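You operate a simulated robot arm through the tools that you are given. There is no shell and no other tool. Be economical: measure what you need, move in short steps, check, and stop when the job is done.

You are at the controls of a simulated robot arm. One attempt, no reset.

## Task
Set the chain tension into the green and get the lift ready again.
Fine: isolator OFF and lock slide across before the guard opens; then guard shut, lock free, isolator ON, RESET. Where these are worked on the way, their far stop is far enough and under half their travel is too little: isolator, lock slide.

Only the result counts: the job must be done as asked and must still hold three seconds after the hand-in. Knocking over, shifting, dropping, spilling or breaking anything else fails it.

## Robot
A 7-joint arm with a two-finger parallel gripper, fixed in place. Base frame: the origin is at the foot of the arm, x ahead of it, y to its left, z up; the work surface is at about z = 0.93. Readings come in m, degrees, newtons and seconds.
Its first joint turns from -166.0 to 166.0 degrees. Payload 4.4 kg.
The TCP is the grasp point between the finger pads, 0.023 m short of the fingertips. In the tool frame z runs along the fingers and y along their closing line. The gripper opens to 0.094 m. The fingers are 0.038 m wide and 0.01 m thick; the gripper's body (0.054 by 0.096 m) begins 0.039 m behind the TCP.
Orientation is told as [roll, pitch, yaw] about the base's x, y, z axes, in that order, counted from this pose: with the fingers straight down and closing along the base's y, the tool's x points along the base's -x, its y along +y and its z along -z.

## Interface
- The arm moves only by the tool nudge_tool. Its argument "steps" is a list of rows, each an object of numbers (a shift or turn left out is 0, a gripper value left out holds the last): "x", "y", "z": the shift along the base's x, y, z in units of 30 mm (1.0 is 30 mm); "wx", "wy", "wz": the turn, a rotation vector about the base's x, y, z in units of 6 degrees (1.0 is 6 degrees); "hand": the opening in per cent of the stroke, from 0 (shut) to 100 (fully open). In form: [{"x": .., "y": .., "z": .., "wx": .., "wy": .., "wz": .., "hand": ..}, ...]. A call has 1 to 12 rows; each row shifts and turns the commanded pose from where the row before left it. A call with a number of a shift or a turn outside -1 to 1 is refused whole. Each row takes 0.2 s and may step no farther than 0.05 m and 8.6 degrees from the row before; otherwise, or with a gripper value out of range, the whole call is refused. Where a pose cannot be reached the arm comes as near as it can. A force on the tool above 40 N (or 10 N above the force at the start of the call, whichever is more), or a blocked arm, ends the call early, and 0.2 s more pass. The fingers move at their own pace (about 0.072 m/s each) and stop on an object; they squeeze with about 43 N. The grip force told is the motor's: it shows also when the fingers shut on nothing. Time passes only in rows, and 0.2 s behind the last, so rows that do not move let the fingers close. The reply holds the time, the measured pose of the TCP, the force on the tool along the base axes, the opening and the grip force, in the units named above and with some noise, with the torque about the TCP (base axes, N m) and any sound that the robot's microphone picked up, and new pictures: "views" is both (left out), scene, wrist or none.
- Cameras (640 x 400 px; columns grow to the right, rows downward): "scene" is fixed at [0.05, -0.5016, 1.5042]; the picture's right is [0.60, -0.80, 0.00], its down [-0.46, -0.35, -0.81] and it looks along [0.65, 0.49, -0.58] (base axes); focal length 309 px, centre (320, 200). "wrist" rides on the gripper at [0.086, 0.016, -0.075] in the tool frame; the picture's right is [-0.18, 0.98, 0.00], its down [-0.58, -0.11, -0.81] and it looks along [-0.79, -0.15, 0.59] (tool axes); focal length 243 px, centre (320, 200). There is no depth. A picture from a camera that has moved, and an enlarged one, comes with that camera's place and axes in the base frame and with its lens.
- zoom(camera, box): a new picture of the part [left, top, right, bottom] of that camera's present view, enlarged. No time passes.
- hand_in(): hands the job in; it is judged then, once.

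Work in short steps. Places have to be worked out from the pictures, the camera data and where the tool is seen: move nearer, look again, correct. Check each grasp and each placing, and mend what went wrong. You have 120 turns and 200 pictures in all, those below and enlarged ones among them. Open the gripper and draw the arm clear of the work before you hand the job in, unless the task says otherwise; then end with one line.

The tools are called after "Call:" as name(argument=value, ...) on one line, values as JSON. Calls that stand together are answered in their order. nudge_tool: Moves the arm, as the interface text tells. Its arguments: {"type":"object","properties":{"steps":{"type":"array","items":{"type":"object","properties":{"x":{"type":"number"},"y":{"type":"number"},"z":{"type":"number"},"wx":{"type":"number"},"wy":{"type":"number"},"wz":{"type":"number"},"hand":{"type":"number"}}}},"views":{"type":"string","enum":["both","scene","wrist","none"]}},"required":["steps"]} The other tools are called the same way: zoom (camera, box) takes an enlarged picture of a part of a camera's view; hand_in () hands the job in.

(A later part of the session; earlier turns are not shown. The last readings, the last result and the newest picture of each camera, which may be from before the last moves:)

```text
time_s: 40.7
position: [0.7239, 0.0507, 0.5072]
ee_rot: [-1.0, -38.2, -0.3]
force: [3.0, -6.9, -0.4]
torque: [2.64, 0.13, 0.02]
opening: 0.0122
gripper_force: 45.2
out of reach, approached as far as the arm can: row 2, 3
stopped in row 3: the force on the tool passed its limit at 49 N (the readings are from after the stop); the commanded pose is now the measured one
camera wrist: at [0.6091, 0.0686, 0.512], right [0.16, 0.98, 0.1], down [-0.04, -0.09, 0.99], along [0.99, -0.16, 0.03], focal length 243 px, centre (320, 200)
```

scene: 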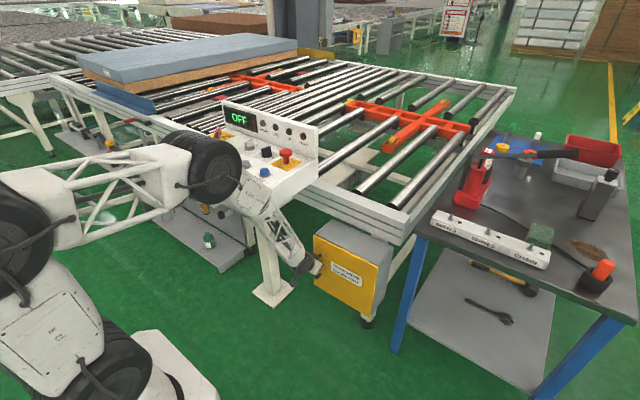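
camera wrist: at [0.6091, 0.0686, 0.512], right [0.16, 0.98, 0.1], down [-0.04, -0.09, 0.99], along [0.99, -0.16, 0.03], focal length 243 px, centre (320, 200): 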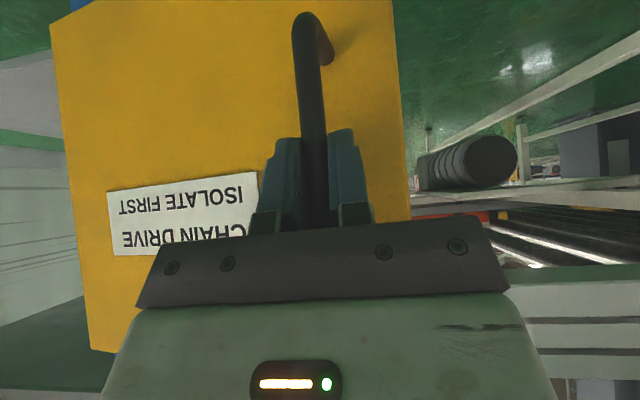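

The wrist nears a joint limit at this pitch. I ease the pitch up while going on pulling.

Call:
nudge_tool(steps=[{"wy": 0.4}, {"x": -0.12, "y": -0.04, "wy": 0.4}, {"x": -0.15, "y": -0.05, "wy": 0.4}, {"x": -0.15, "y": -0.06, "wy": 0.4}, {"x": -0.15, "y": -0.06, "wy": 0.3}, {"x": -0.15, "y": -0.06}, {"x": -0.15, "y": -0.07}, {"x": -0.15, "y": -0.07}], views="wrist")

```text
time_s: 42.4
position: [0.6969, 0.041, 0.5077]
ee_rot: [-1.1, -26.7, -0.2]
force: [-2.2, 5.1, 2.9]
torque: [2.8, -0.75, -0.06]
opening: 0.0121
gripper_force: 45.0
stopped in row 8: the force on the tool passed its limit at 41 N (the readings are from after the stop); the commanded pose is now the measured one
camera wrist: at [0.5855, 0.0597, 0.5354], right [0.18, 0.98, 0.07], down [0.15, -0.09, 0.98], along [0.97, -0.16, -0.17], focal length 243 px, centre (320, 200)
```

wrist: 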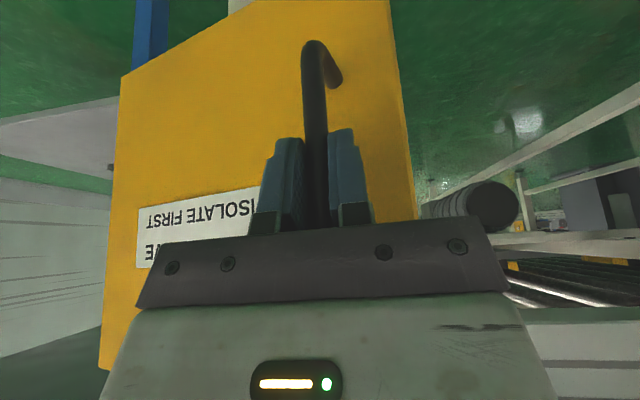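

Good. I continue the arc with some yaw.

Call:
nudge_tool(steps=[{"x": -0.15, "y": -0.07, "wz": 0.2}, {"x": -0.15, "y": -0.075, "wz": 0.2}, {"x": -0.15, "y": -0.08, "wz": 0.2}, {"x": -0.15, "y": -0.085, "wz": 0.2}, {"x": -0.15, "y": -0.09, "wz": 0.2}, {"x": -0.15, "y": -0.095, "wz": 0.2}, {"x": -0.15, "y": -0.1, "wz": 0.2}, {"x": -0.15, "y": -0.105, "wz": 0.2}, {"x": -0.15, "y": -0.11, "wz": 0.2}, {"x": -0.15, "y": -0.115, "wz": 0.2}], views="wrist")

```text
time_s: 43.4
position: [0.6806, 0.0327, 0.5066]
ee_rot: [-1.6, -26.5, 4.6]
force: [4.0, -6.9, -2.0]
torque: [2.66, 0.61, -0.01]
opening: 0.013
gripper_force: 45.1
out of reach, approached as far as the arm can: row 5
stopped in row 5: the force on the tool passed its limit at 51 N (the readings are from after the stop); the commanded pose is now the measured one
camera wrist: at [0.5663, 0.0426, 0.5361], right [0.1, 0.99, 0.06], down [0.17, -0.07, 0.98], along [0.98, -0.09, -0.17], focal length 243 px, centre (320, 200)
```

wrist: 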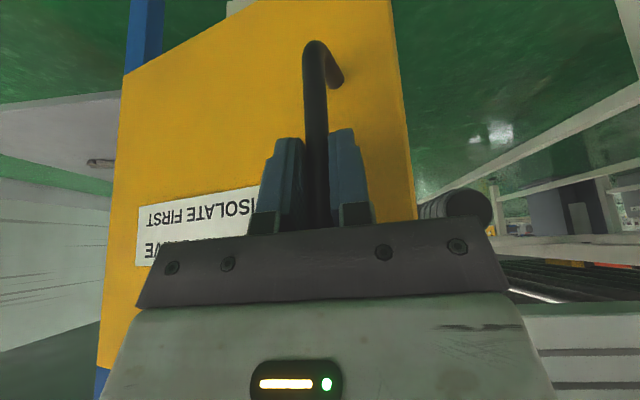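

Call:
nudge_tool(steps=[{"wy": 0.4}, {"x": -0.1, "y": -0.05, "wy": 0.4}, {"x": -0.13, "y": -0.07, "wy": 0.4}, {"x": -0.13, "y": -0.075, "wy": 0.4}, {"x": -0.14, "y": -0.08, "wy": 0.3}, {"x": -0.14, "y": -0.085}, {"x": -0.14, "y": -0.09}, {"x": -0.14, "y": -0.09}], views="none")

Call:
nudge_tool(steps=[{}, {"x": -0.14, "y": -0.09, "wy": 0.2}, {"x": -0.14, "y": -0.1, "wy": 0.2}, {"x": -0.14, "y": -0.1, "wy": 0.2}, {"x": -0.14, "y": -0.11, "wy": 0.2}, {"x": -0.14, "y": -0.11, "wy": 0.2}, {"x": -0.14, "y": -0.12}, {"x": -0.14, "y": -0.12}], views="both")

```text
time_s: 44.1
position: [0.6766, 0.0323, 0.5088]
ee_rot: [-1.1, -20.9, 4.4]
force: [-4.5, 9.9, 6.4]
torque: [2.25, 1.02, 0.1]
opening: 0.0126
gripper_force: 45.5
stopped in row 3: the force on the tool passed its limit at 73 N (the readings are from after the stop); the commanded pose is now the measured one
```

```text
time_s: 44.8
position: [0.6731, 0.0312, 0.5091]
ee_rot: [-1.0, -19.9, 4.5]
force: [-3.6, 6.6, 6.9]
torque: [2.26, 0.66, 0.12]
opening: 0.0126
gripper_force: 44.5
stopped in row 3: the force on the tool passed its limit at 44 N (the readings are from after the stop); the commanded pose is now the measured one
camera wrist: at [0.5644, 0.0407, 0.5505], right [0.1, 0.99, 0.04], down [0.28, -0.07, 0.96], along [0.96, -0.09, -0.28], focal length 243 px, centre (320, 200)
```

scene: 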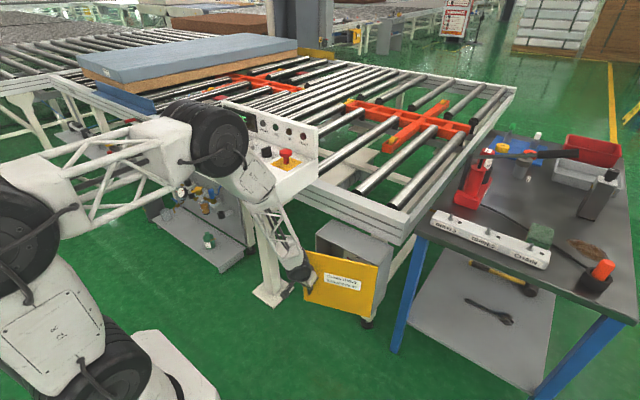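
wrist: 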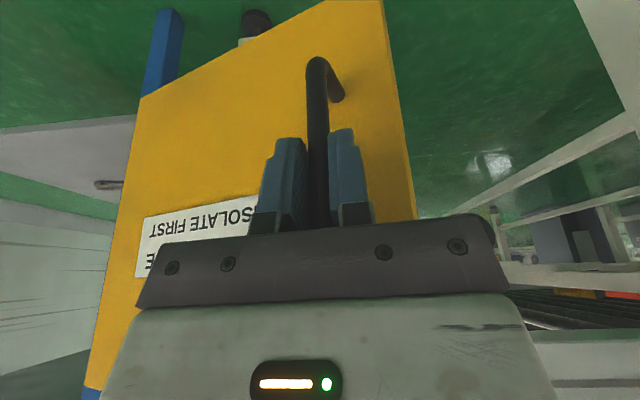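

The door stands about 25° open. I release the handle and back off to push the door further from its inner edge with the closed fingers pointing down.

Call:
nudge_tool(steps=[{"hand": 45}, {}, {"x": -0.7}, {"x": -0.8}, {"x": -0.8}, {"z": 0.8, "wy": 0.5, "hand": 0}, {"z": 1, "wy": 0.5}, {"z": 1, "wy": 0.7}, {"z": 1, "wy": 0.8}, {"z": 1, "wy": 0.8}, {"z": 1}])

```text
time_s: 47.4
position: [0.6366, 0.0339, 0.708]
ee_rot: [0.1, -12.8, 4.2]
force: [-0.7, -0.9, -0.4]
torque: [0.07, -0.03, 0.0]
opening: 0.0002
gripper_force: 42.1
out of reach, approached as far as the arm can: row 9, 10, 11
stopped in row 11: the arm was blocked; the commanded pose is now the measured one
camera wrist: at [0.5341, 0.0418, 0.7622], right [0.11, 0.99, 0.04], down [0.4, -0.08, 0.92], along [0.91, -0.08, -0.4], focal length 243 px, centre (320, 200)
```

scene: 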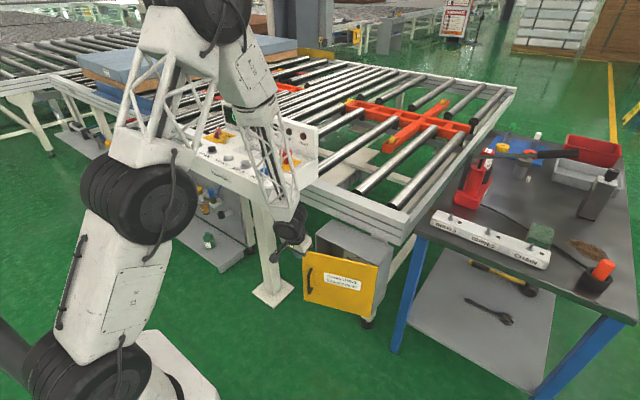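
wrist: 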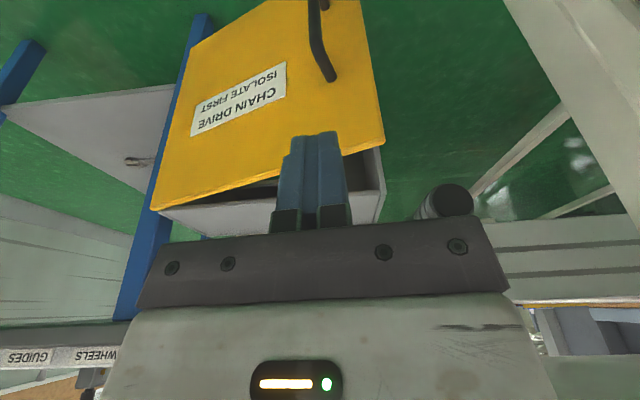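

The arm reports being blocked, though the pose has changed a lot. I test a small forward and +y move.

Call:
nudge_tool(steps=[{"x": 0.5, "y": 0.2}, {"x": 0.6, "y": 0.2}, {"x": 0.6, "y": 0.2}], views="none")

```text
time_s: 48.2
position: [0.6621, 0.0382, 0.7103]
ee_rot: [-0.5, -14.4, 4.4]
force: [0.5, -0.6, -0.7]
torque: [0.03, 0.05, 0.0]
opening: 0.0
gripper_force: 42.4
out of reach, approached as far as the arm can: row 1, 2, 3
```

Call:
nudge_tool(steps=[{"z": 0.6, "wy": -0.5}, {"z": 0.6, "wy": -0.3}, {"z": 0.6}, {"z": 0.6}], views="scene")

```text
time_s: 49.2
position: [0.6673, 0.0457, 0.757]
ee_rot: [-0.7, -17.8, 4.4]
force: [-1.0, 0.6, 0.7]
torque: [-0.01, 0.01, 0.01]
opening: 0.0
gripper_force: 42.2
out of reach, approached as far as the arm can: row 1, 4
```

scene: 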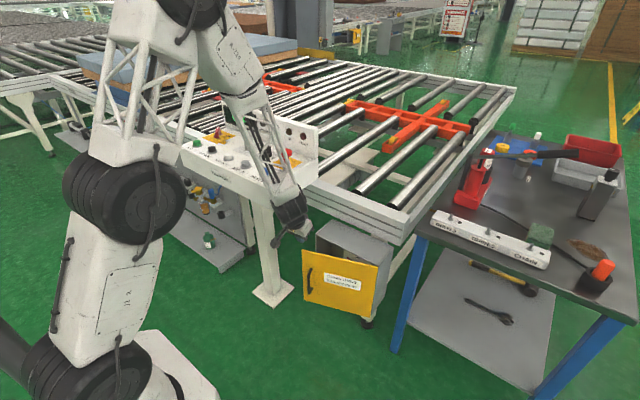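

I raise the arm to a well-conditioned height, clear of everything, then descend again with the tool vertical.

Call:
nudge_tool(steps=[{"z": 1, "x": -0.5}, {"z": 1, "x": -0.5}, {"z": 1, "x": -0.5}, {"z": 1, "x": -0.3}, {"z": 1}, {"z": 1}], views="scene")

```text
time_s: 50.6
position: [0.6169, 0.0445, 0.9267]
ee_rot: [-0.3, -17.6, 4.3]
force: [0.0, -0.3, 0.0]
torque: [-0.03, -0.01, -0.01]
opening: 0.0001
gripper_force: 42.6
out of reach, approached as far as the arm can: row 1
```

scene: 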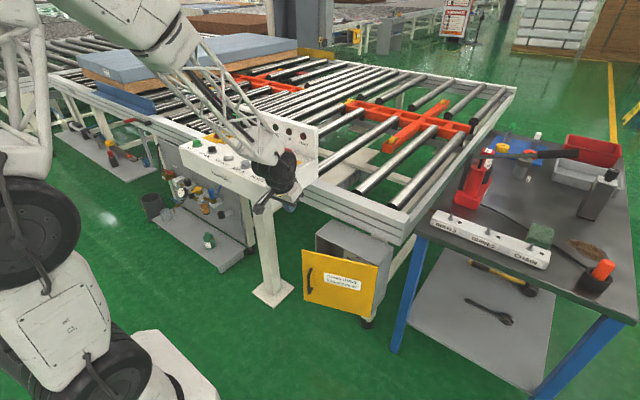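

Call:
nudge_tool(steps=[{"wy": 1, "wz": -0.35}, {"wy": 1, "wz": -0.35}, {"wy": 0.9, "x": 0.8, "y": 0.5}, {"x": 0.8, "y": 0.5}, {"x": 0.8, "y": 0.4}, {"x": 0.8, "y": 0.4}, {"x": 0.8}, {"x": 0.8}], views="both")

```text
time_s: 52.4
position: [0.7632, 0.0995, 0.9256]
ee_rot: [0.3, 0.0, 0.0]
force: [-0.2, 1.2, -0.2]
torque: [-0.03, 0.0, 0.02]
opening: 0.0
gripper_force: 42.6
camera wrist: at [0.6752, 0.1151, 1.0016], right [0.18, 0.98, 0.0], down [0.58, -0.11, 0.81], along [0.79, -0.15, -0.59], focal length 243 px, centre (320, 200)
```

scene: 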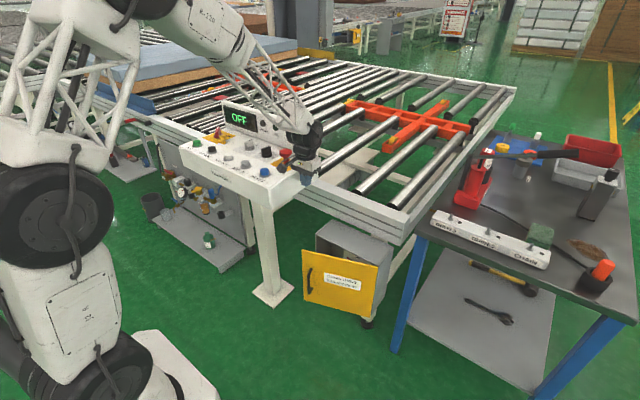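
wrist: 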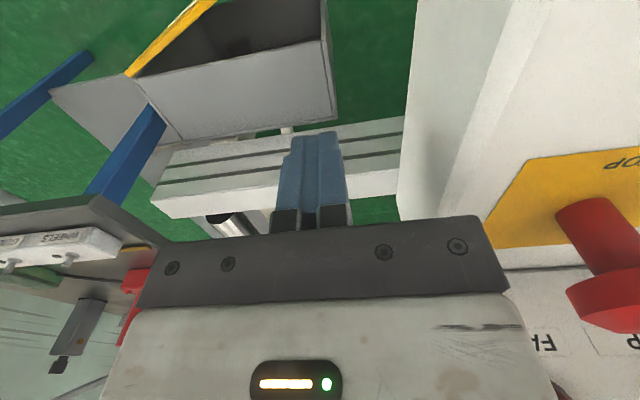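

The tool is vertical over the gap left of the door edge, and the forearm is clear of the console. I descend at about (0.755, 0.075) to put the closed fingertips just below the door's top edge.

Call:
nudge_tool(steps=[{"y": -0.4, "x": -0.1, "z": -0.5}, {"y": -0.4, "x": -0.1, "z": -1}, {"z": -1}, {"z": -1}, {"z": -1}, {"z": -1}, {"z": -1}, {"z": -1}], views="both")

```text
time_s: 54.2
position: [0.7572, 0.0762, 0.7023]
ee_rot: [0.2, -0.3, 0.1]
force: [0.0, -0.4, -0.3]
torque: [0.01, 0.01, 0.02]
opening: 0.0001
gripper_force: 42.1
camera wrist: at [0.6682, 0.0922, 0.7771], right [0.18, 0.98, 0.0], down [0.58, -0.11, 0.81], along [0.79, -0.15, -0.59], focal length 243 px, centre (320, 200)
```

scene: 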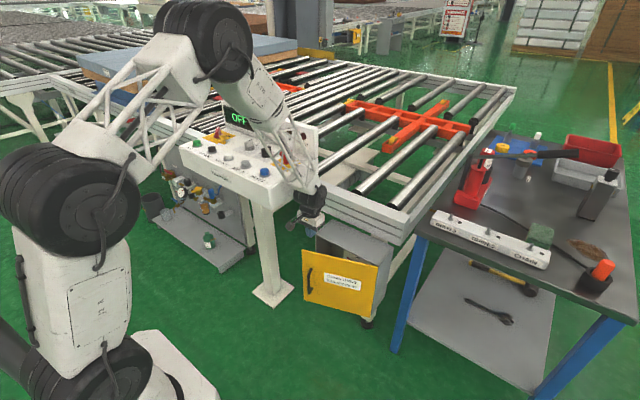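
wrist: 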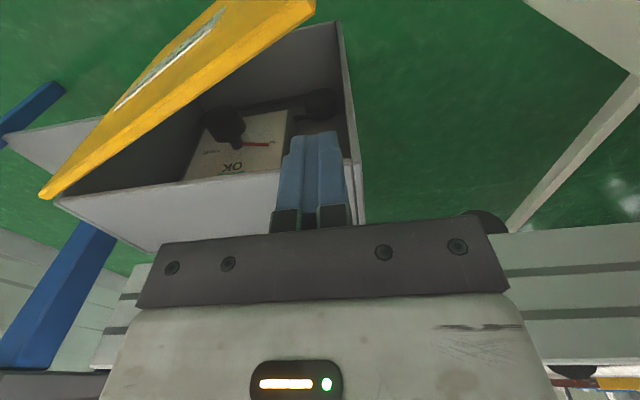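

It works, and the wrist camera already glimpses a gauge inside. I go down the last bit and sweep the door open.

Call:
nudge_tool(steps=[{"z": -0.9}, {"z": -0.9}, {"z": -0.8}, {"y": -0.4, "x": -0.1}, {"x": -0.5}, {"x": -0.5}, {"x": -0.5}, {"x": -0.5, "y": -0.1}], views="both")

```text
time_s: 56.0
position: [0.6935, 0.0597, 0.6247]
ee_rot: [0.1, -0.1, 0.0]
force: [-0.3, 0.3, -0.1]
torque: [-0.03, -0.03, 0.0]
opening: 0.0002
gripper_force: 42.3
camera wrist: at [0.6048, 0.0756, 0.6998], right [0.18, 0.98, 0.0], down [0.58, -0.11, 0.81], along [0.79, -0.15, -0.59], focal length 243 px, centre (320, 200)
```

scene: 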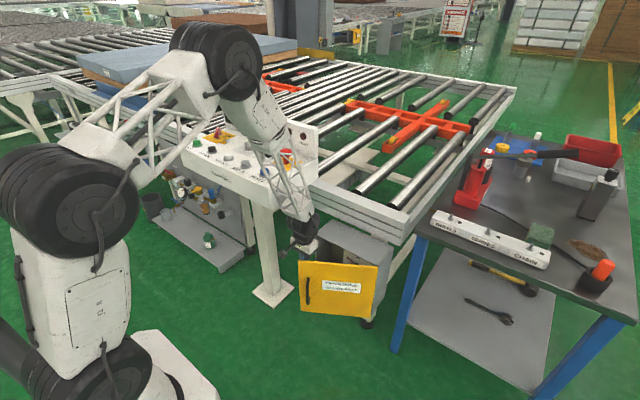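
wrist: 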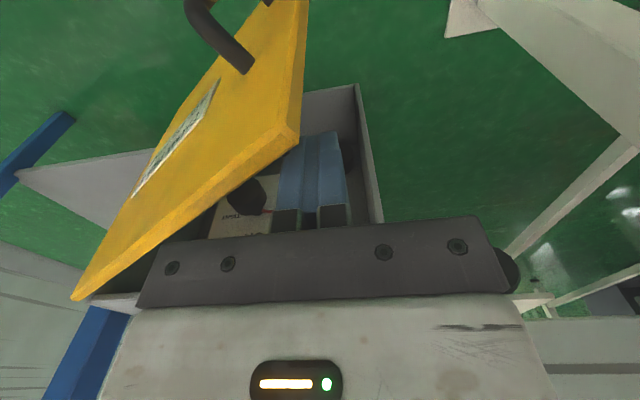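

The door yields easily. I sweep on along the arc.

Call:
nudge_tool(steps=[{"x": -0.5, "y": -0.9}, {"x": -0.5, "y": -0.9}, {"x": -0.78, "y": -0.75}, {"x": -0.78, "y": -0.75}, {"x": -0.6, "y": -0.9}, {"x": -0.6, "y": -0.9}, {"x": -0.33, "y": -1}, {"x": -0.33, "y": -1}], views="both")

```text
time_s: 57.8
position: [0.5588, -0.1525, 0.6241]
ee_rot: [0.2, -0.1, 0.0]
force: [-0.6, -0.7, 0.0]
torque: [0.01, 0.01, -0.01]
opening: 0.0001
gripper_force: 42.9
camera wrist: at [0.4707, -0.1365, 0.6992], right [0.18, 0.98, 0.0], down [0.58, -0.11, 0.81], along [0.79, -0.15, -0.59], focal length 243 px, centre (320, 200)
```

scene: 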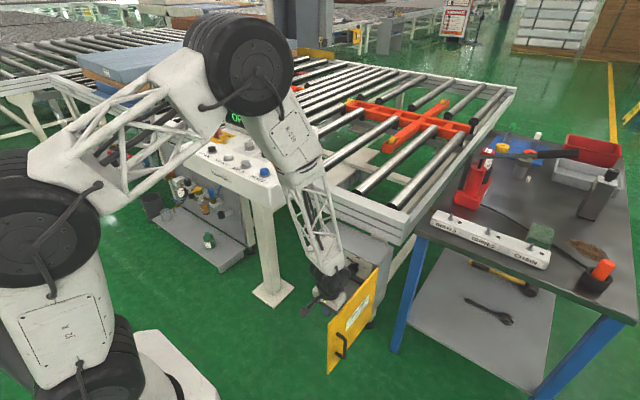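
wrist: 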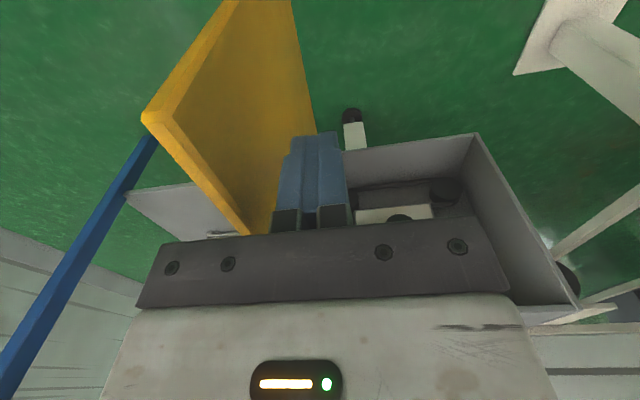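

The door is near 85°. I push it a little past 90°.

Call:
nudge_tool(steps=[{"y": -0.9}, {"y": -0.9, "x": 0.1}, {"y": -0.9, "x": 0.2}, {"y": 0.8}, {"y": 0.8, "x": -0.5}, {"x": -0.8, "y": 0.5}, {"x": -0.8, "y": 0.5}], views="both")

```text
time_s: 59.4
position: [0.5042, -0.1553, 0.6251]
ee_rot: [0.1, -0.2, 0.1]
force: [-0.4, 0.0, 0.0]
torque: [0.03, -0.01, 0.0]
opening: 0.0
gripper_force: 42.5
camera wrist: at [0.4166, -0.1397, 0.7005], right [0.18, 0.98, 0.0], down [0.58, -0.11, 0.81], along [0.79, -0.15, -0.59], focal length 243 px, centre (320, 200)
```

scene: 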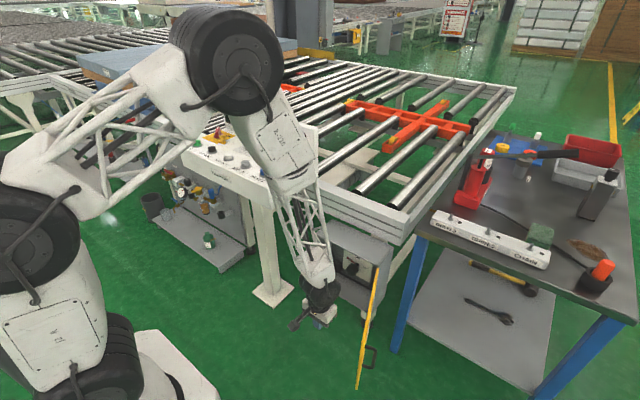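
wrist: 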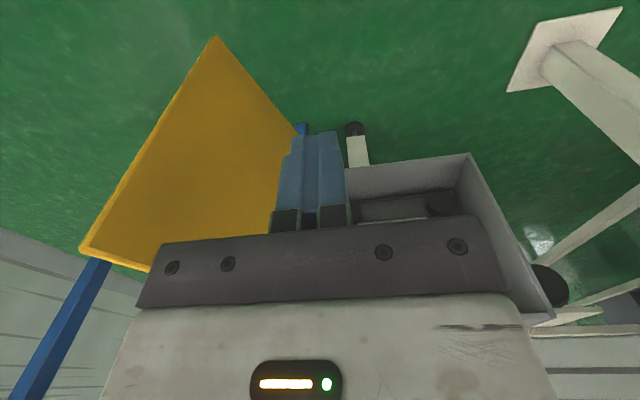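

The door is past 90°. Now I shift to the box centre line and pitch up to look inside.

Call:
nudge_tool(steps=[{"y": 0.8, "wy": -0.8}, {"y": 0.8, "wy": -0.9}, {"y": 0.8, "wy": -0.9}, {"y": 0.8, "wy": -0.9}, {"y": 0.8, "wy": -0.9, "z": -0.5}, {"z": -0.8}], views="wrist")

Call:
zoom(camera="scene", box=[310, 210, 406, 290])

```text
time_s: 60.8
position: [0.503, -0.0371, 0.6116]
ee_rot: [-0.3, -24.3, 5.9]
force: [0.9, 0.0, -0.6]
torque: [0.01, -0.01, -0.11]
opening: 0.0001
gripper_force: 41.9
out of reach, approached as far as the arm can: row 5, 6
camera wrist: at [0.3914, -0.0322, 0.644], right [0.07, 1.0, 0.07], down [0.21, -0.08, 0.97], along [0.98, -0.05, -0.21], focal length 243 px, centre (320, 200)
```

wrist: 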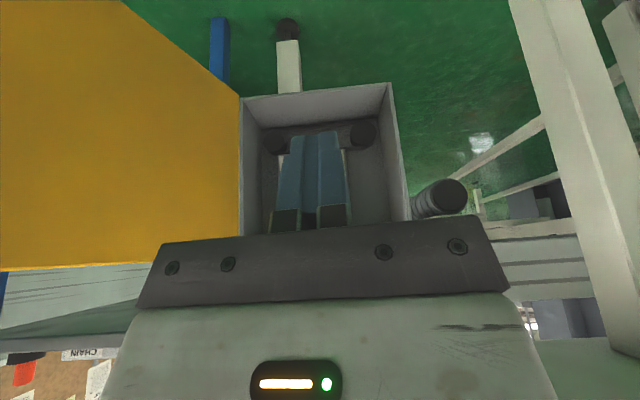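

```text
5.00 times, centred on (358, 250) of scene
camera zoom: at [0.05, -0.5016, 1.5042], right [0.6, -0.8, 0.0], down [-0.46, -0.35, -0.81], along [0.65, 0.49, -0.58], focal length 1546 px, centre (130, -50)
```

zoom: 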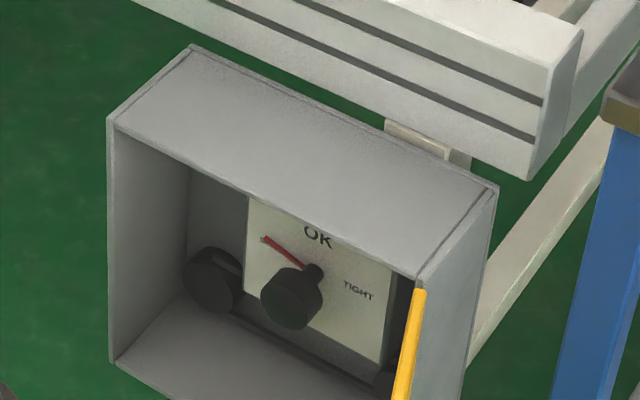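

Inside there is a card with LOOSE/OK/TIGHT, a red needle and a dark tension knob. I open the fingers and look at it closely.

Call:
nudge_tool(steps=[{"hand": 100}, {"x": 0.8, "y": 0.2}, {"x": 0.8, "y": 0.2}, {"x": 0.6}], views="wrist")

Call:
zoom(camera="wrist", box=[210, 70, 430, 230])

```text
time_s: 61.8
position: [0.5745, -0.0257, 0.6093]
ee_rot: [0.2, -26.6, 0.1]
force: [-0.3, 0.3, -0.2]
torque: [0.0, 0.01, -0.02]
opening: 0.0939
gripper_force: 0.0
camera wrist: at [0.4617, -0.0102, 0.6373], right [0.16, 0.98, 0.08], down [0.16, -0.11, 0.98], along [0.97, -0.15, -0.18], focal length 243 px, centre (320, 200)
```

wrist: 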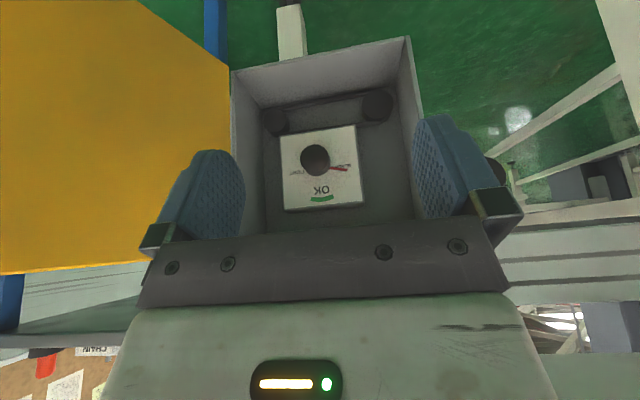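

```text
2.50 times, centred on (320, 150) of wrist
camera zoom: at [0.4617, -0.0102, 0.6373], right [0.16, 0.98, 0.08], down [0.16, -0.11, 0.98], along [0.97, -0.15, -0.18], focal length 606 px, centre (320, 325)
```

zoom: 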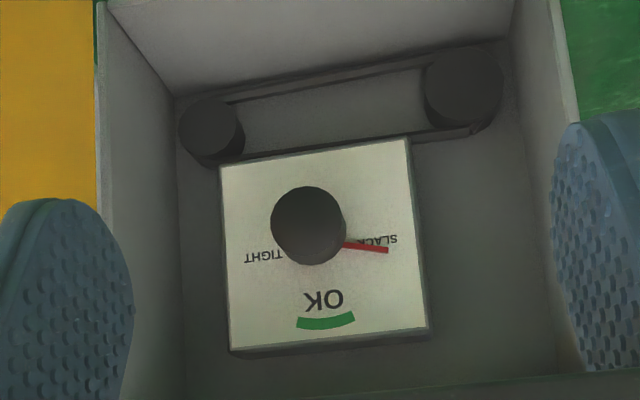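

The tension knob's face centre is at about (0.845, -0.073, 0.50), axis along x and about 50 mm across. The needle at SLACK must turn clockwise to OK (rotation +x). I test how far the tool can pitch toward horizontal in front of it.

Call:
nudge_tool(steps=[{"x": 0.72, "y": -0.25, "z": -0.55}, {"x": 0.72, "y": -0.25, "z": -0.55}, {"x": 0.72, "y": -0.25, "z": -0.55, "wy": -0.5}, {"x": 0.72, "y": -0.25, "z": -0.55, "wy": -0.5}, {"x": 0.72, "y": -0.25, "z": -0.55, "wy": -0.6}, {"x": 0.72, "y": -0.25, "z": -0.55, "wy": -0.6}, {"wy": -0.6}, {"wy": -0.6}], views="both")

```text
time_s: 63.6
position: [0.699, -0.09, 0.5092]
ee_rot: [0.6, -46.9, 0.3]
force: [0.9, 0.1, -0.1]
torque: [-0.03, -0.01, -0.03]
opening: 0.094
gripper_force: 0.0
out of reach, approached as far as the arm can: row 7, 8
camera wrist: at [0.5846, -0.0748, 0.4974], right [0.11, 0.98, 0.14], down [-0.19, -0.12, 0.97], along [0.97, -0.14, 0.17], focal length 243 px, centre (320, 200)
```

scene: 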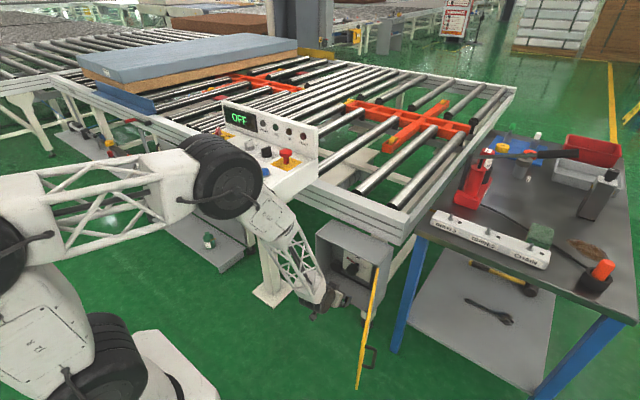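
wrist: 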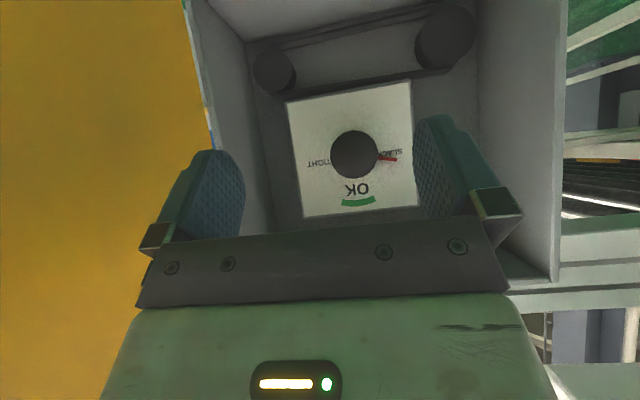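

Call:
nudge_tool(steps=[{"x": 0.6, "y": 0.3}, {"x": 0.6, "y": 0.2}, {"x": 0.4}, {"wy": -0.6}, {"wy": -0.6}, {"wy": -0.6}, {"wy": -0.6}], views="none")

```text
time_s: 65.2
position: [0.749, -0.111, 0.5161]
ee_rot: [3.0, -61.2, -2.2]
force: [0.5, -0.6, -0.2]
torque: [-0.02, 0.0, 0.01]
opening: 0.0941
gripper_force: 0.0
out of reach, approached as far as the arm can: row 1, 2, 4, 5, 6, 7
```

Limits ease as the reach grows, so I move further forward, toward the knob face.

Call:
nudge_tool(steps=[{"x": 0.5, "y": 0.2}, {"x": 0.5, "y": 0.3}, {"x": 0.3, "y": 0.3}, {"y": 0.3}, {}], views="both")

```text
time_s: 66.4
position: [0.791, -0.1119, 0.5219]
ee_rot: [1.1, -61.2, -0.2]
force: [-0.3, 0.0, -0.5]
torque: [0.01, 0.01, -0.02]
opening: 0.0939
gripper_force: 0.0
out of reach, approached as far as the arm can: row 1, 2, 3, 4
camera wrist: at [0.6827, -0.0962, 0.4833], right [0.07, 0.98, 0.17], down [-0.43, -0.12, 0.9], along [0.9, -0.14, 0.41], focal length 243 px, centre (320, 200)
```

scene: 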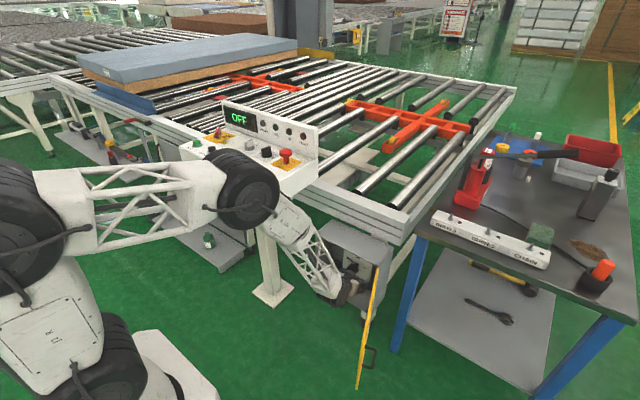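
wrist: 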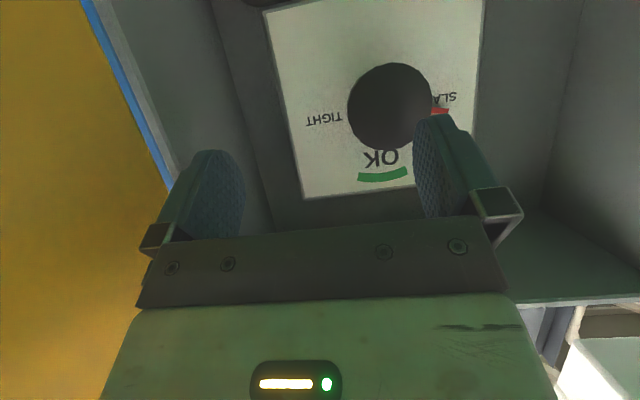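

Call:
nudge_tool(steps=[{"x": -0.3, "wy": 0.8}, {"wy": 0.8}, {"y": 0.4}, {"y": 0.5, "z": -0.2}, {"y": 0.4, "z": -0.2}, {"x": 0.3, "z": -0.2}], views="wrist")

```text
time_s: 67.8
position: [0.7898, -0.0954, 0.5119]
ee_rot: [0.6, -51.8, 0.0]
force: [0.5, 0.1, -0.4]
torque: [0.03, 0.02, -0.03]
opening: 0.0941
gripper_force: 0.0
out of reach, approached as far as the arm can: row 4, 5
camera wrist: at [0.6768, -0.08, 0.4927], right [0.11, 0.98, 0.15], down [-0.27, -0.12, 0.96], along [0.96, -0.14, 0.25], focal length 243 px, centre (320, 200)
```

wrist: 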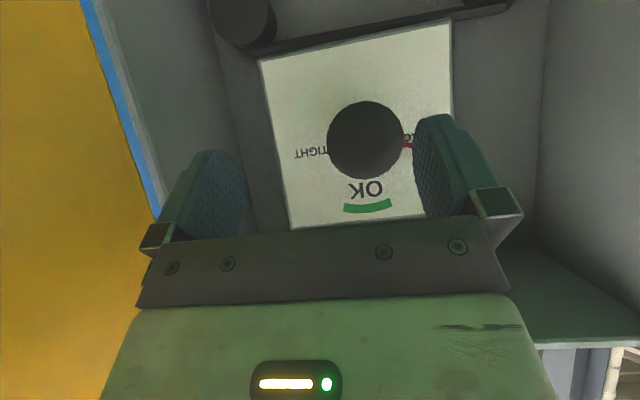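

This looks like a wrist cone limit: the tool cannot pass straight through alignment with the forearm. I back out above the door and go round it: yaw aside first, then pitch to horizontal, then yaw back.

Call:
nudge_tool(steps=[{"x": -1}, {"x": -1}, {"x": -1}, {"x": -1, "wy": 0.8}, {"x": -1, "z": 0.5, "wy": 0.8}, {"x": -0.5, "z": 1, "y": 0.5}, {"z": 1, "y": 0.6}, {"z": 1, "y": 0.6}, {"z": 1, "y": 0.6}, {"z": 1, "y": 0.5}, {"z": 1}, {"z": 0.8}], views="scene")

```text
time_s: 70.4
position: [0.6278, -0.0255, 0.741]
ee_rot: [0.1, -42.1, 0.0]
force: [0.4, 0.8, 0.2]
torque: [-0.01, 0.02, 0.01]
opening: 0.094
gripper_force: 0.1
out of reach, approached as far as the arm can: row 1, 3, 4, 8, 9
```

scene: 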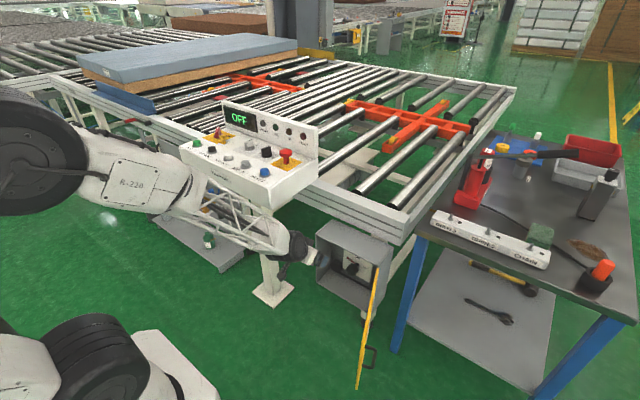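

Call:
nudge_tool(steps=[{"wz": 1}, {"wz": 1}, {"wz": 1}, {"wz": 1}, {"wz": 1}, {"wz": 1}, {"wz": 1}, {}], views="none")

```text
time_s: 72.2
position: [0.6285, -0.0241, 0.7417]
ee_rot: [0.2, -42.1, 42.0]
force: [0.6, 0.1, 0.4]
torque: [0.01, -0.02, 0.05]
opening: 0.0941
gripper_force: 0.1
```

Yaw 42° reached freely. Now I pitch up about the tool's own closing axis.

Call:
nudge_tool(steps=[{"wx": 0.669, "wy": -0.743}, {"wx": 0.669, "wy": -0.743}, {"wx": 0.669, "wy": -0.743}, {"wx": 0.669, "wy": -0.743}, {"wx": 0.669, "wy": -0.743}, {"wx": 0.669, "wy": -0.743}, {"wx": 0.669, "wy": -0.743}, {}], views="scene")

```text
time_s: 74.0
position: [0.6303, -0.0246, 0.7413]
ee_rot: [-0.4, -84.2, 42.6]
force: [-0.3, -0.3, 0.6]
torque: [0.01, 0.01, -0.02]
opening: 0.0939
gripper_force: 0.0
```

scene: 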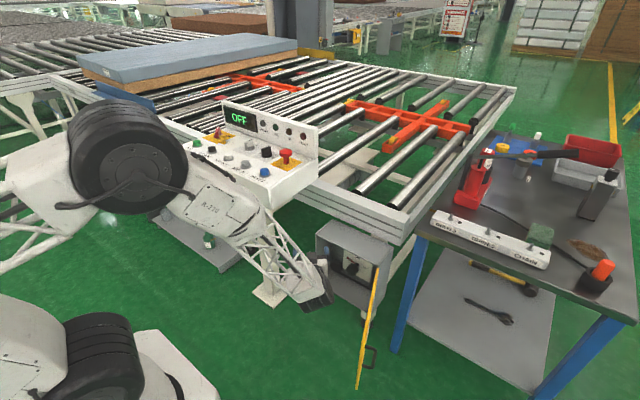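

Near-horizontal is reached. Now I yaw back toward 0.

Call:
nudge_tool(steps=[{"wz": -1}, {"wz": -1}, {"wz": -1}, {"wz": -1}, {"wz": -1}, {"wz": -1}, {"wz": -1}, {}], views="both")

```text
time_s: 75.8
position: [0.6302, -0.0364, 0.7461]
ee_rot: [11.0, -83.8, -4.2]
force: [-0.8, -0.1, 0.0]
torque: [0.01, 0.0, -0.02]
opening: 0.0938
gripper_force: 0.0
out of reach, approached as far as the arm can: row 6, 7
camera wrist: at [0.5442, -0.0278, 0.6687], right [-0.09, 0.97, 0.2], down [-0.72, -0.21, 0.66], along [0.69, -0.08, 0.72], focal length 243 px, centre (320, 200)
```

scene: 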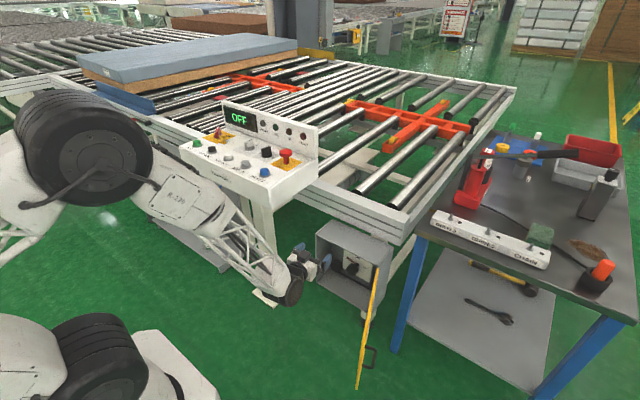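
wrist: 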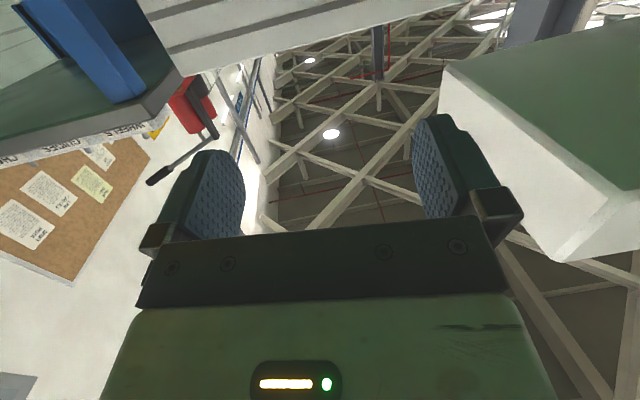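

The tool now points along +x (about 7° left and 6° down). I descend in front of the box to the knob height.

Call:
nudge_tool(steps=[{"z": -0.9, "y": -0.1}, {"z": -0.9, "y": -0.1}, {"z": -0.9, "y": -0.1}, {"z": -0.9, "y": -0.1}, {"z": -0.9, "y": -0.1}, {"z": -0.9, "y": -0.1}, {"z": -0.9, "y": -0.1}, {"z": -0.9, "y": -0.1}, {"z": -0.9}, {}], views="both")

```text
time_s: 78.0
position: [0.668, -0.1176, 0.5583]
ee_rot: [26.3, -83.0, -18.9]
force: [0.2, -0.6, -0.2]
torque: [0.0, -0.02, 0.03]
opening: 0.0937
gripper_force: 0.0
out of reach, approached as far as the arm can: row 2, 3, 4, 5, 6, 7, 8, 9
camera wrist: at [0.5819, -0.1081, 0.482], right [-0.1, 0.97, 0.24], down [-0.71, -0.24, 0.66], along [0.69, -0.1, 0.71], focal length 243 px, centre (320, 200)
```

scene: 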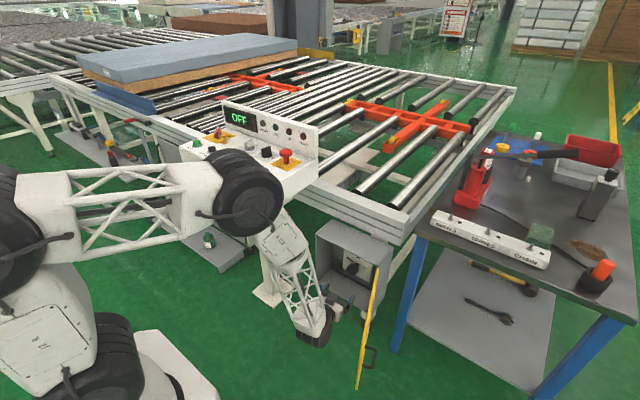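
wrist: 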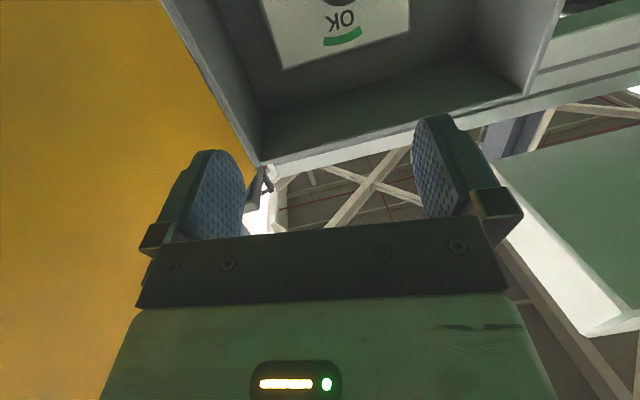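

The forearm is very steep here; moving forward should relax it. I advance while correcting y and z.

Call:
nudge_tool(steps=[{"x": 0.6, "y": 0.4}, {"x": 0.6, "y": 0.4}, {"x": 0.5, "y": 0.4}, {"x": 0.4, "y": 0.3, "z": -0.3}, {"z": -0.5}, {"z": -0.5}], views="both")

```text
time_s: 79.4
position: [0.7524, -0.0991, 0.5385]
ee_rot: [19.0, -83.5, -12.0]
force: [-0.8, 0.5, 0.1]
torque: [0.0, 0.0, -0.03]
opening: 0.0942
gripper_force: 0.1
out of reach, approached as far as the arm can: row 1, 2, 3, 4, 5, 6
camera wrist: at [0.6663, -0.0895, 0.4617], right [-0.1, 0.97, 0.22], down [-0.72, -0.22, 0.66], along [0.69, -0.09, 0.72], focal length 243 px, centre (320, 200)
```

scene: 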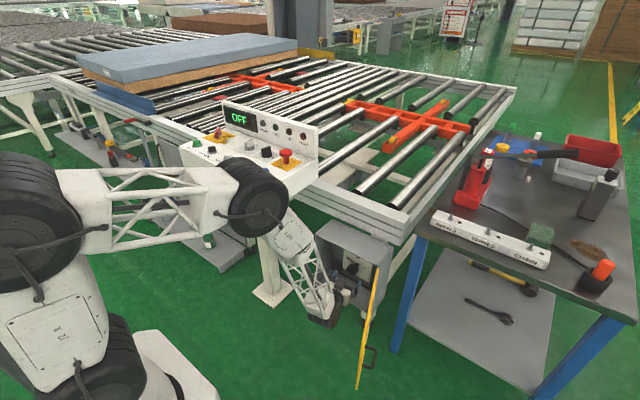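
wrist: 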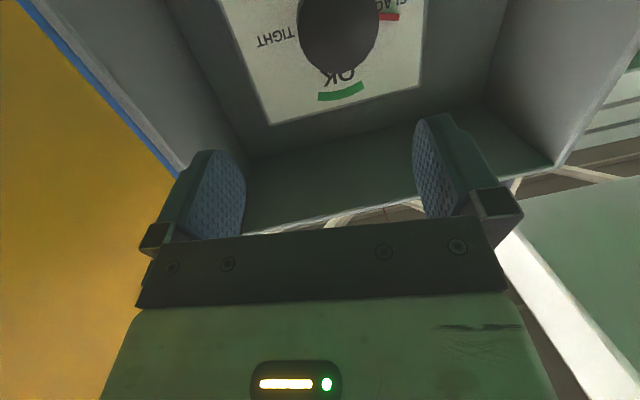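

Better. I correct further toward y -0.073, z 0.50.

Call:
nudge_tool(steps=[{"x": 0.4, "y": 0.3, "z": -0.3}, {"x": 0.3, "y": 0.3, "z": -0.3}, {"y": 0.3, "z": -0.3}, {"y": 0.2, "z": -0.3}, {}], views="both")

```text
time_s: 80.6
position: [0.7867, -0.0843, 0.5092]
ee_rot: [19.8, -83.4, -12.7]
force: [0.2, 0.3, -1.1]
torque: [0.01, 0.02, 0.01]
opening: 0.0938
gripper_force: 0.0
out of reach, approached as far as the arm can: row 1, 2, 3, 4
camera wrist: at [0.7001, -0.0757, 0.4329], right [-0.1, 0.97, 0.22], down [-0.72, -0.22, 0.66], along [0.69, -0.09, 0.72], focal length 243 px, centre (320, 200)
```

scene: 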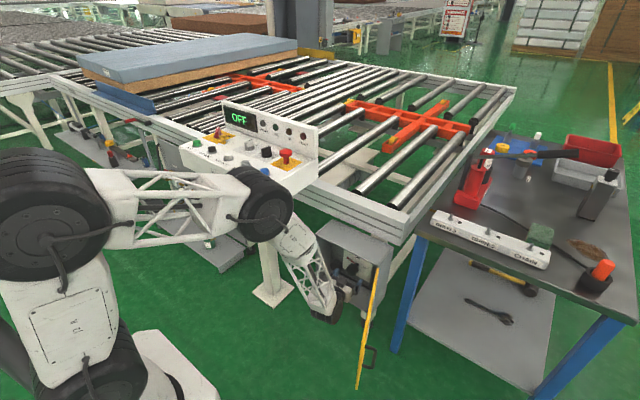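
wrist: 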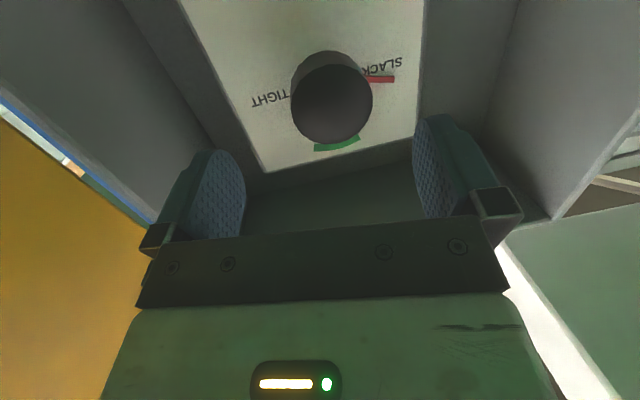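

From this view the knob axis is at y≈-0.070, z≈0.504, its face at x≈0.845 and the card at x≈0.88. I advance so that the fingers straddle the knob.

Call:
nudge_tool(steps=[{"x": 0.4, "y": 0.25, "z": -0.1}, {"x": 0.4, "y": 0.2}, {"x": 0.4, "y": 0.1}, {"x": 0.4}, {}], views="wrist")

Call:
zoom(camera="scene", box=[310, 210, 406, 290])

```text
time_s: 81.8
position: [0.7859, -0.0858, 0.5093]
ee_rot: [19.8, -83.5, -12.6]
force: [0.5, 0.5, 0.0]
torque: [0.03, -0.01, 0.0]
opening: 0.094
gripper_force: 0.1
out of reach, approached as far as the arm can: row 1, 2, 3, 4
camera wrist: at [0.7, -0.0758, 0.433], right [-0.1, 0.97, 0.22], down [-0.72, -0.22, 0.66], along [0.69, -0.09, 0.72], focal length 243 px, centre (320, 200)
```

wrist: 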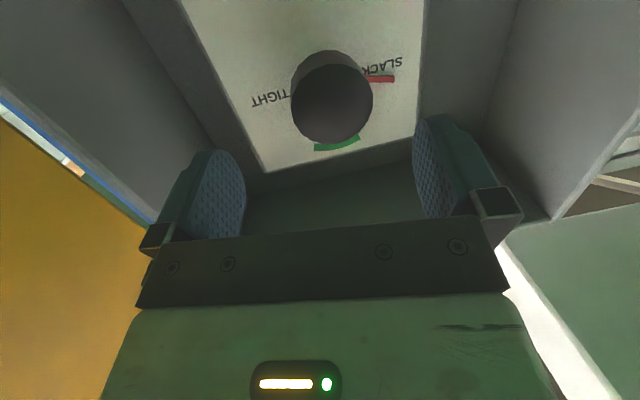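

```text
5.00 times, centred on (358, 250) of scene
camera zoom: at [0.05, -0.5016, 1.5042], right [0.6, -0.8, 0.0], down [-0.46, -0.35, -0.81], along [0.65, 0.49, -0.58], focal length 1546 px, centre (130, -50)
```

zoom: 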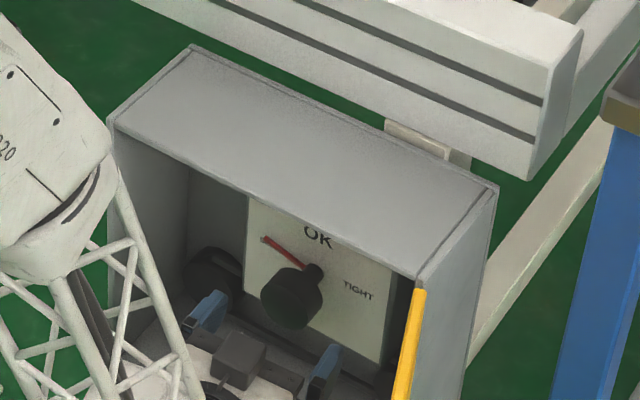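

No motion at all: some joint is at its limit. I probe which orientation change frees it: a small yaw to the left first.

Call:
nudge_tool(steps=[{"wz": 0.8}, {"wz": 0.8}, {"x": 0.3}, {"x": 0.3}], views="none")

Call:
nudge_tool(steps=[{"y": 0.3}, {"y": 0.3}, {"x": 0.3}], views="none")

```text
time_s: 82.8
position: [0.8048, -0.0872, 0.5085]
ee_rot: [10.7, -83.9, 5.6]
force: [0.1, -0.1, -0.5]
torque: [0.01, -0.01, -0.02]
opening: 0.0942
gripper_force: 0.0
```

```text
time_s: 83.6
position: [0.8126, -0.068, 0.5095]
ee_rot: [11.0, -83.8, 5.3]
force: [-0.8, -0.2, 0.4]
torque: [-0.01, -0.02, -0.02]
opening: 0.0942
gripper_force: 0.1
```

Yawing left freed it. I now try to reduce yaw again gently at this more forward position.

Call:
nudge_tool(steps=[{"wz": -0.4}, {"wz": -0.4}, {"wz": -0.4}, {"wz": -0.4}], views="none")

```text
time_s: 84.6
position: [0.8151, -0.0715, 0.5108]
ee_rot: [17.9, -83.5, -10.9]
force: [0.2, 0.3, 0.0]
torque: [0.01, -0.01, -0.03]
opening: 0.0939
gripper_force: 0.0
out of reach, approached as far as the arm can: row 4
```

Net yaw is now ~7° with position right on the knob. I advance the last 25 mm.

Call:
nudge_tool(steps=[{"wz": 0.15, "x": 0.3, "z": -0.1}, {"x": 0.3, "z": -0.1}, {"x": 0.25}, {}], views="wrist")

Call:
zoom(camera="scene", box=[310, 210, 406, 290])

```text
time_s: 85.6
position: [0.8406, -0.0731, 0.5037]
ee_rot: [11.6, -83.7, -4.0]
force: [-0.6, -0.5, 0.5]
torque: [0.0, 0.01, 0.01]
opening: 0.0941
gripper_force: 0.0
camera wrist: at [0.7542, -0.0659, 0.4271], right [-0.11, 0.97, 0.2], down [-0.72, -0.22, 0.66], along [0.69, -0.07, 0.72], focal length 243 px, centre (320, 200)
```

wrist: 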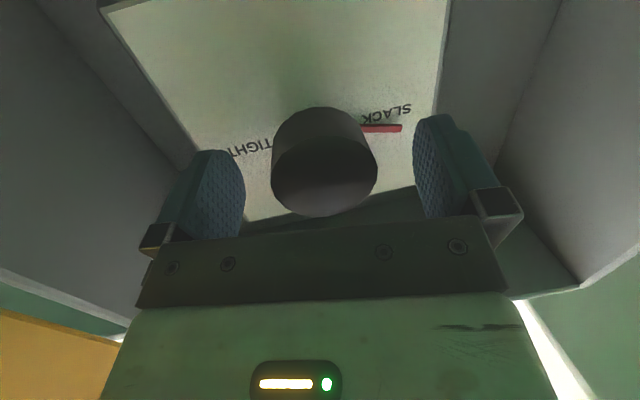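

```text
5.00 times, centred on (358, 250) of scene
camera zoom: at [0.05, -0.5016, 1.5042], right [0.6, -0.8, 0.0], down [-0.46, -0.35, -0.81], along [0.65, 0.49, -0.58], focal length 1546 px, centre (130, -50)
```

zoom: 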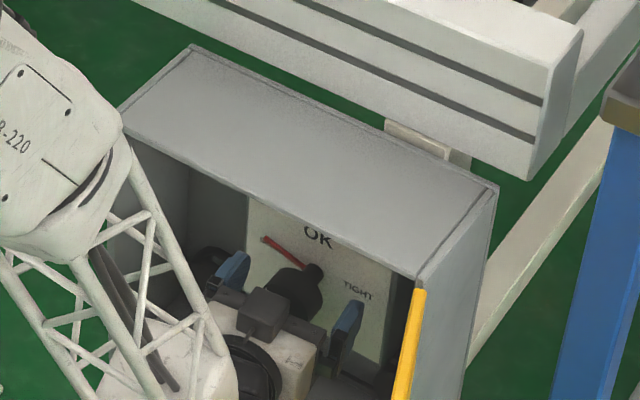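

The fingers straddle the knob well centred. I close on it.

Call:
nudge_tool(steps=[{"hand": 0}, {}, {}, {}], views="wrist")

```text
time_s: 86.6
position: [0.84, -0.0719, 0.5039]
ee_rot: [11.5, -83.8, -3.7]
force: [0.9, 5.2, 3.2]
torque: [0.01, -0.08, -0.88]
opening: 0.0501
gripper_force: 45.3
stopped in row 4: the force on the tool passed its limit at 42 N (the readings are from after the stop); the commanded pose is now the measured one
camera wrist: at [0.754, -0.0646, 0.427], right [-0.11, 0.97, 0.2], down [-0.72, -0.22, 0.66], along [0.69, -0.07, 0.72], focal length 243 px, centre (320, 200)
```

wrist: 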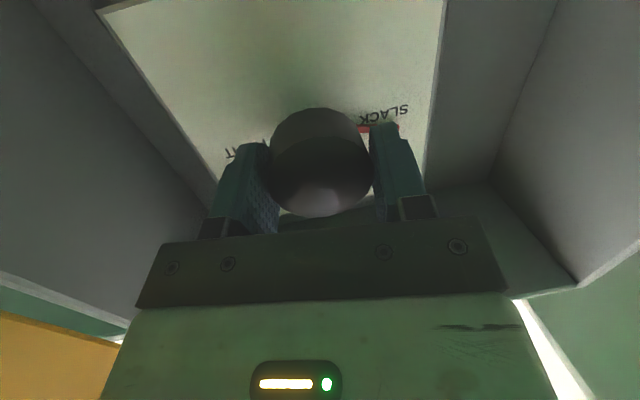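

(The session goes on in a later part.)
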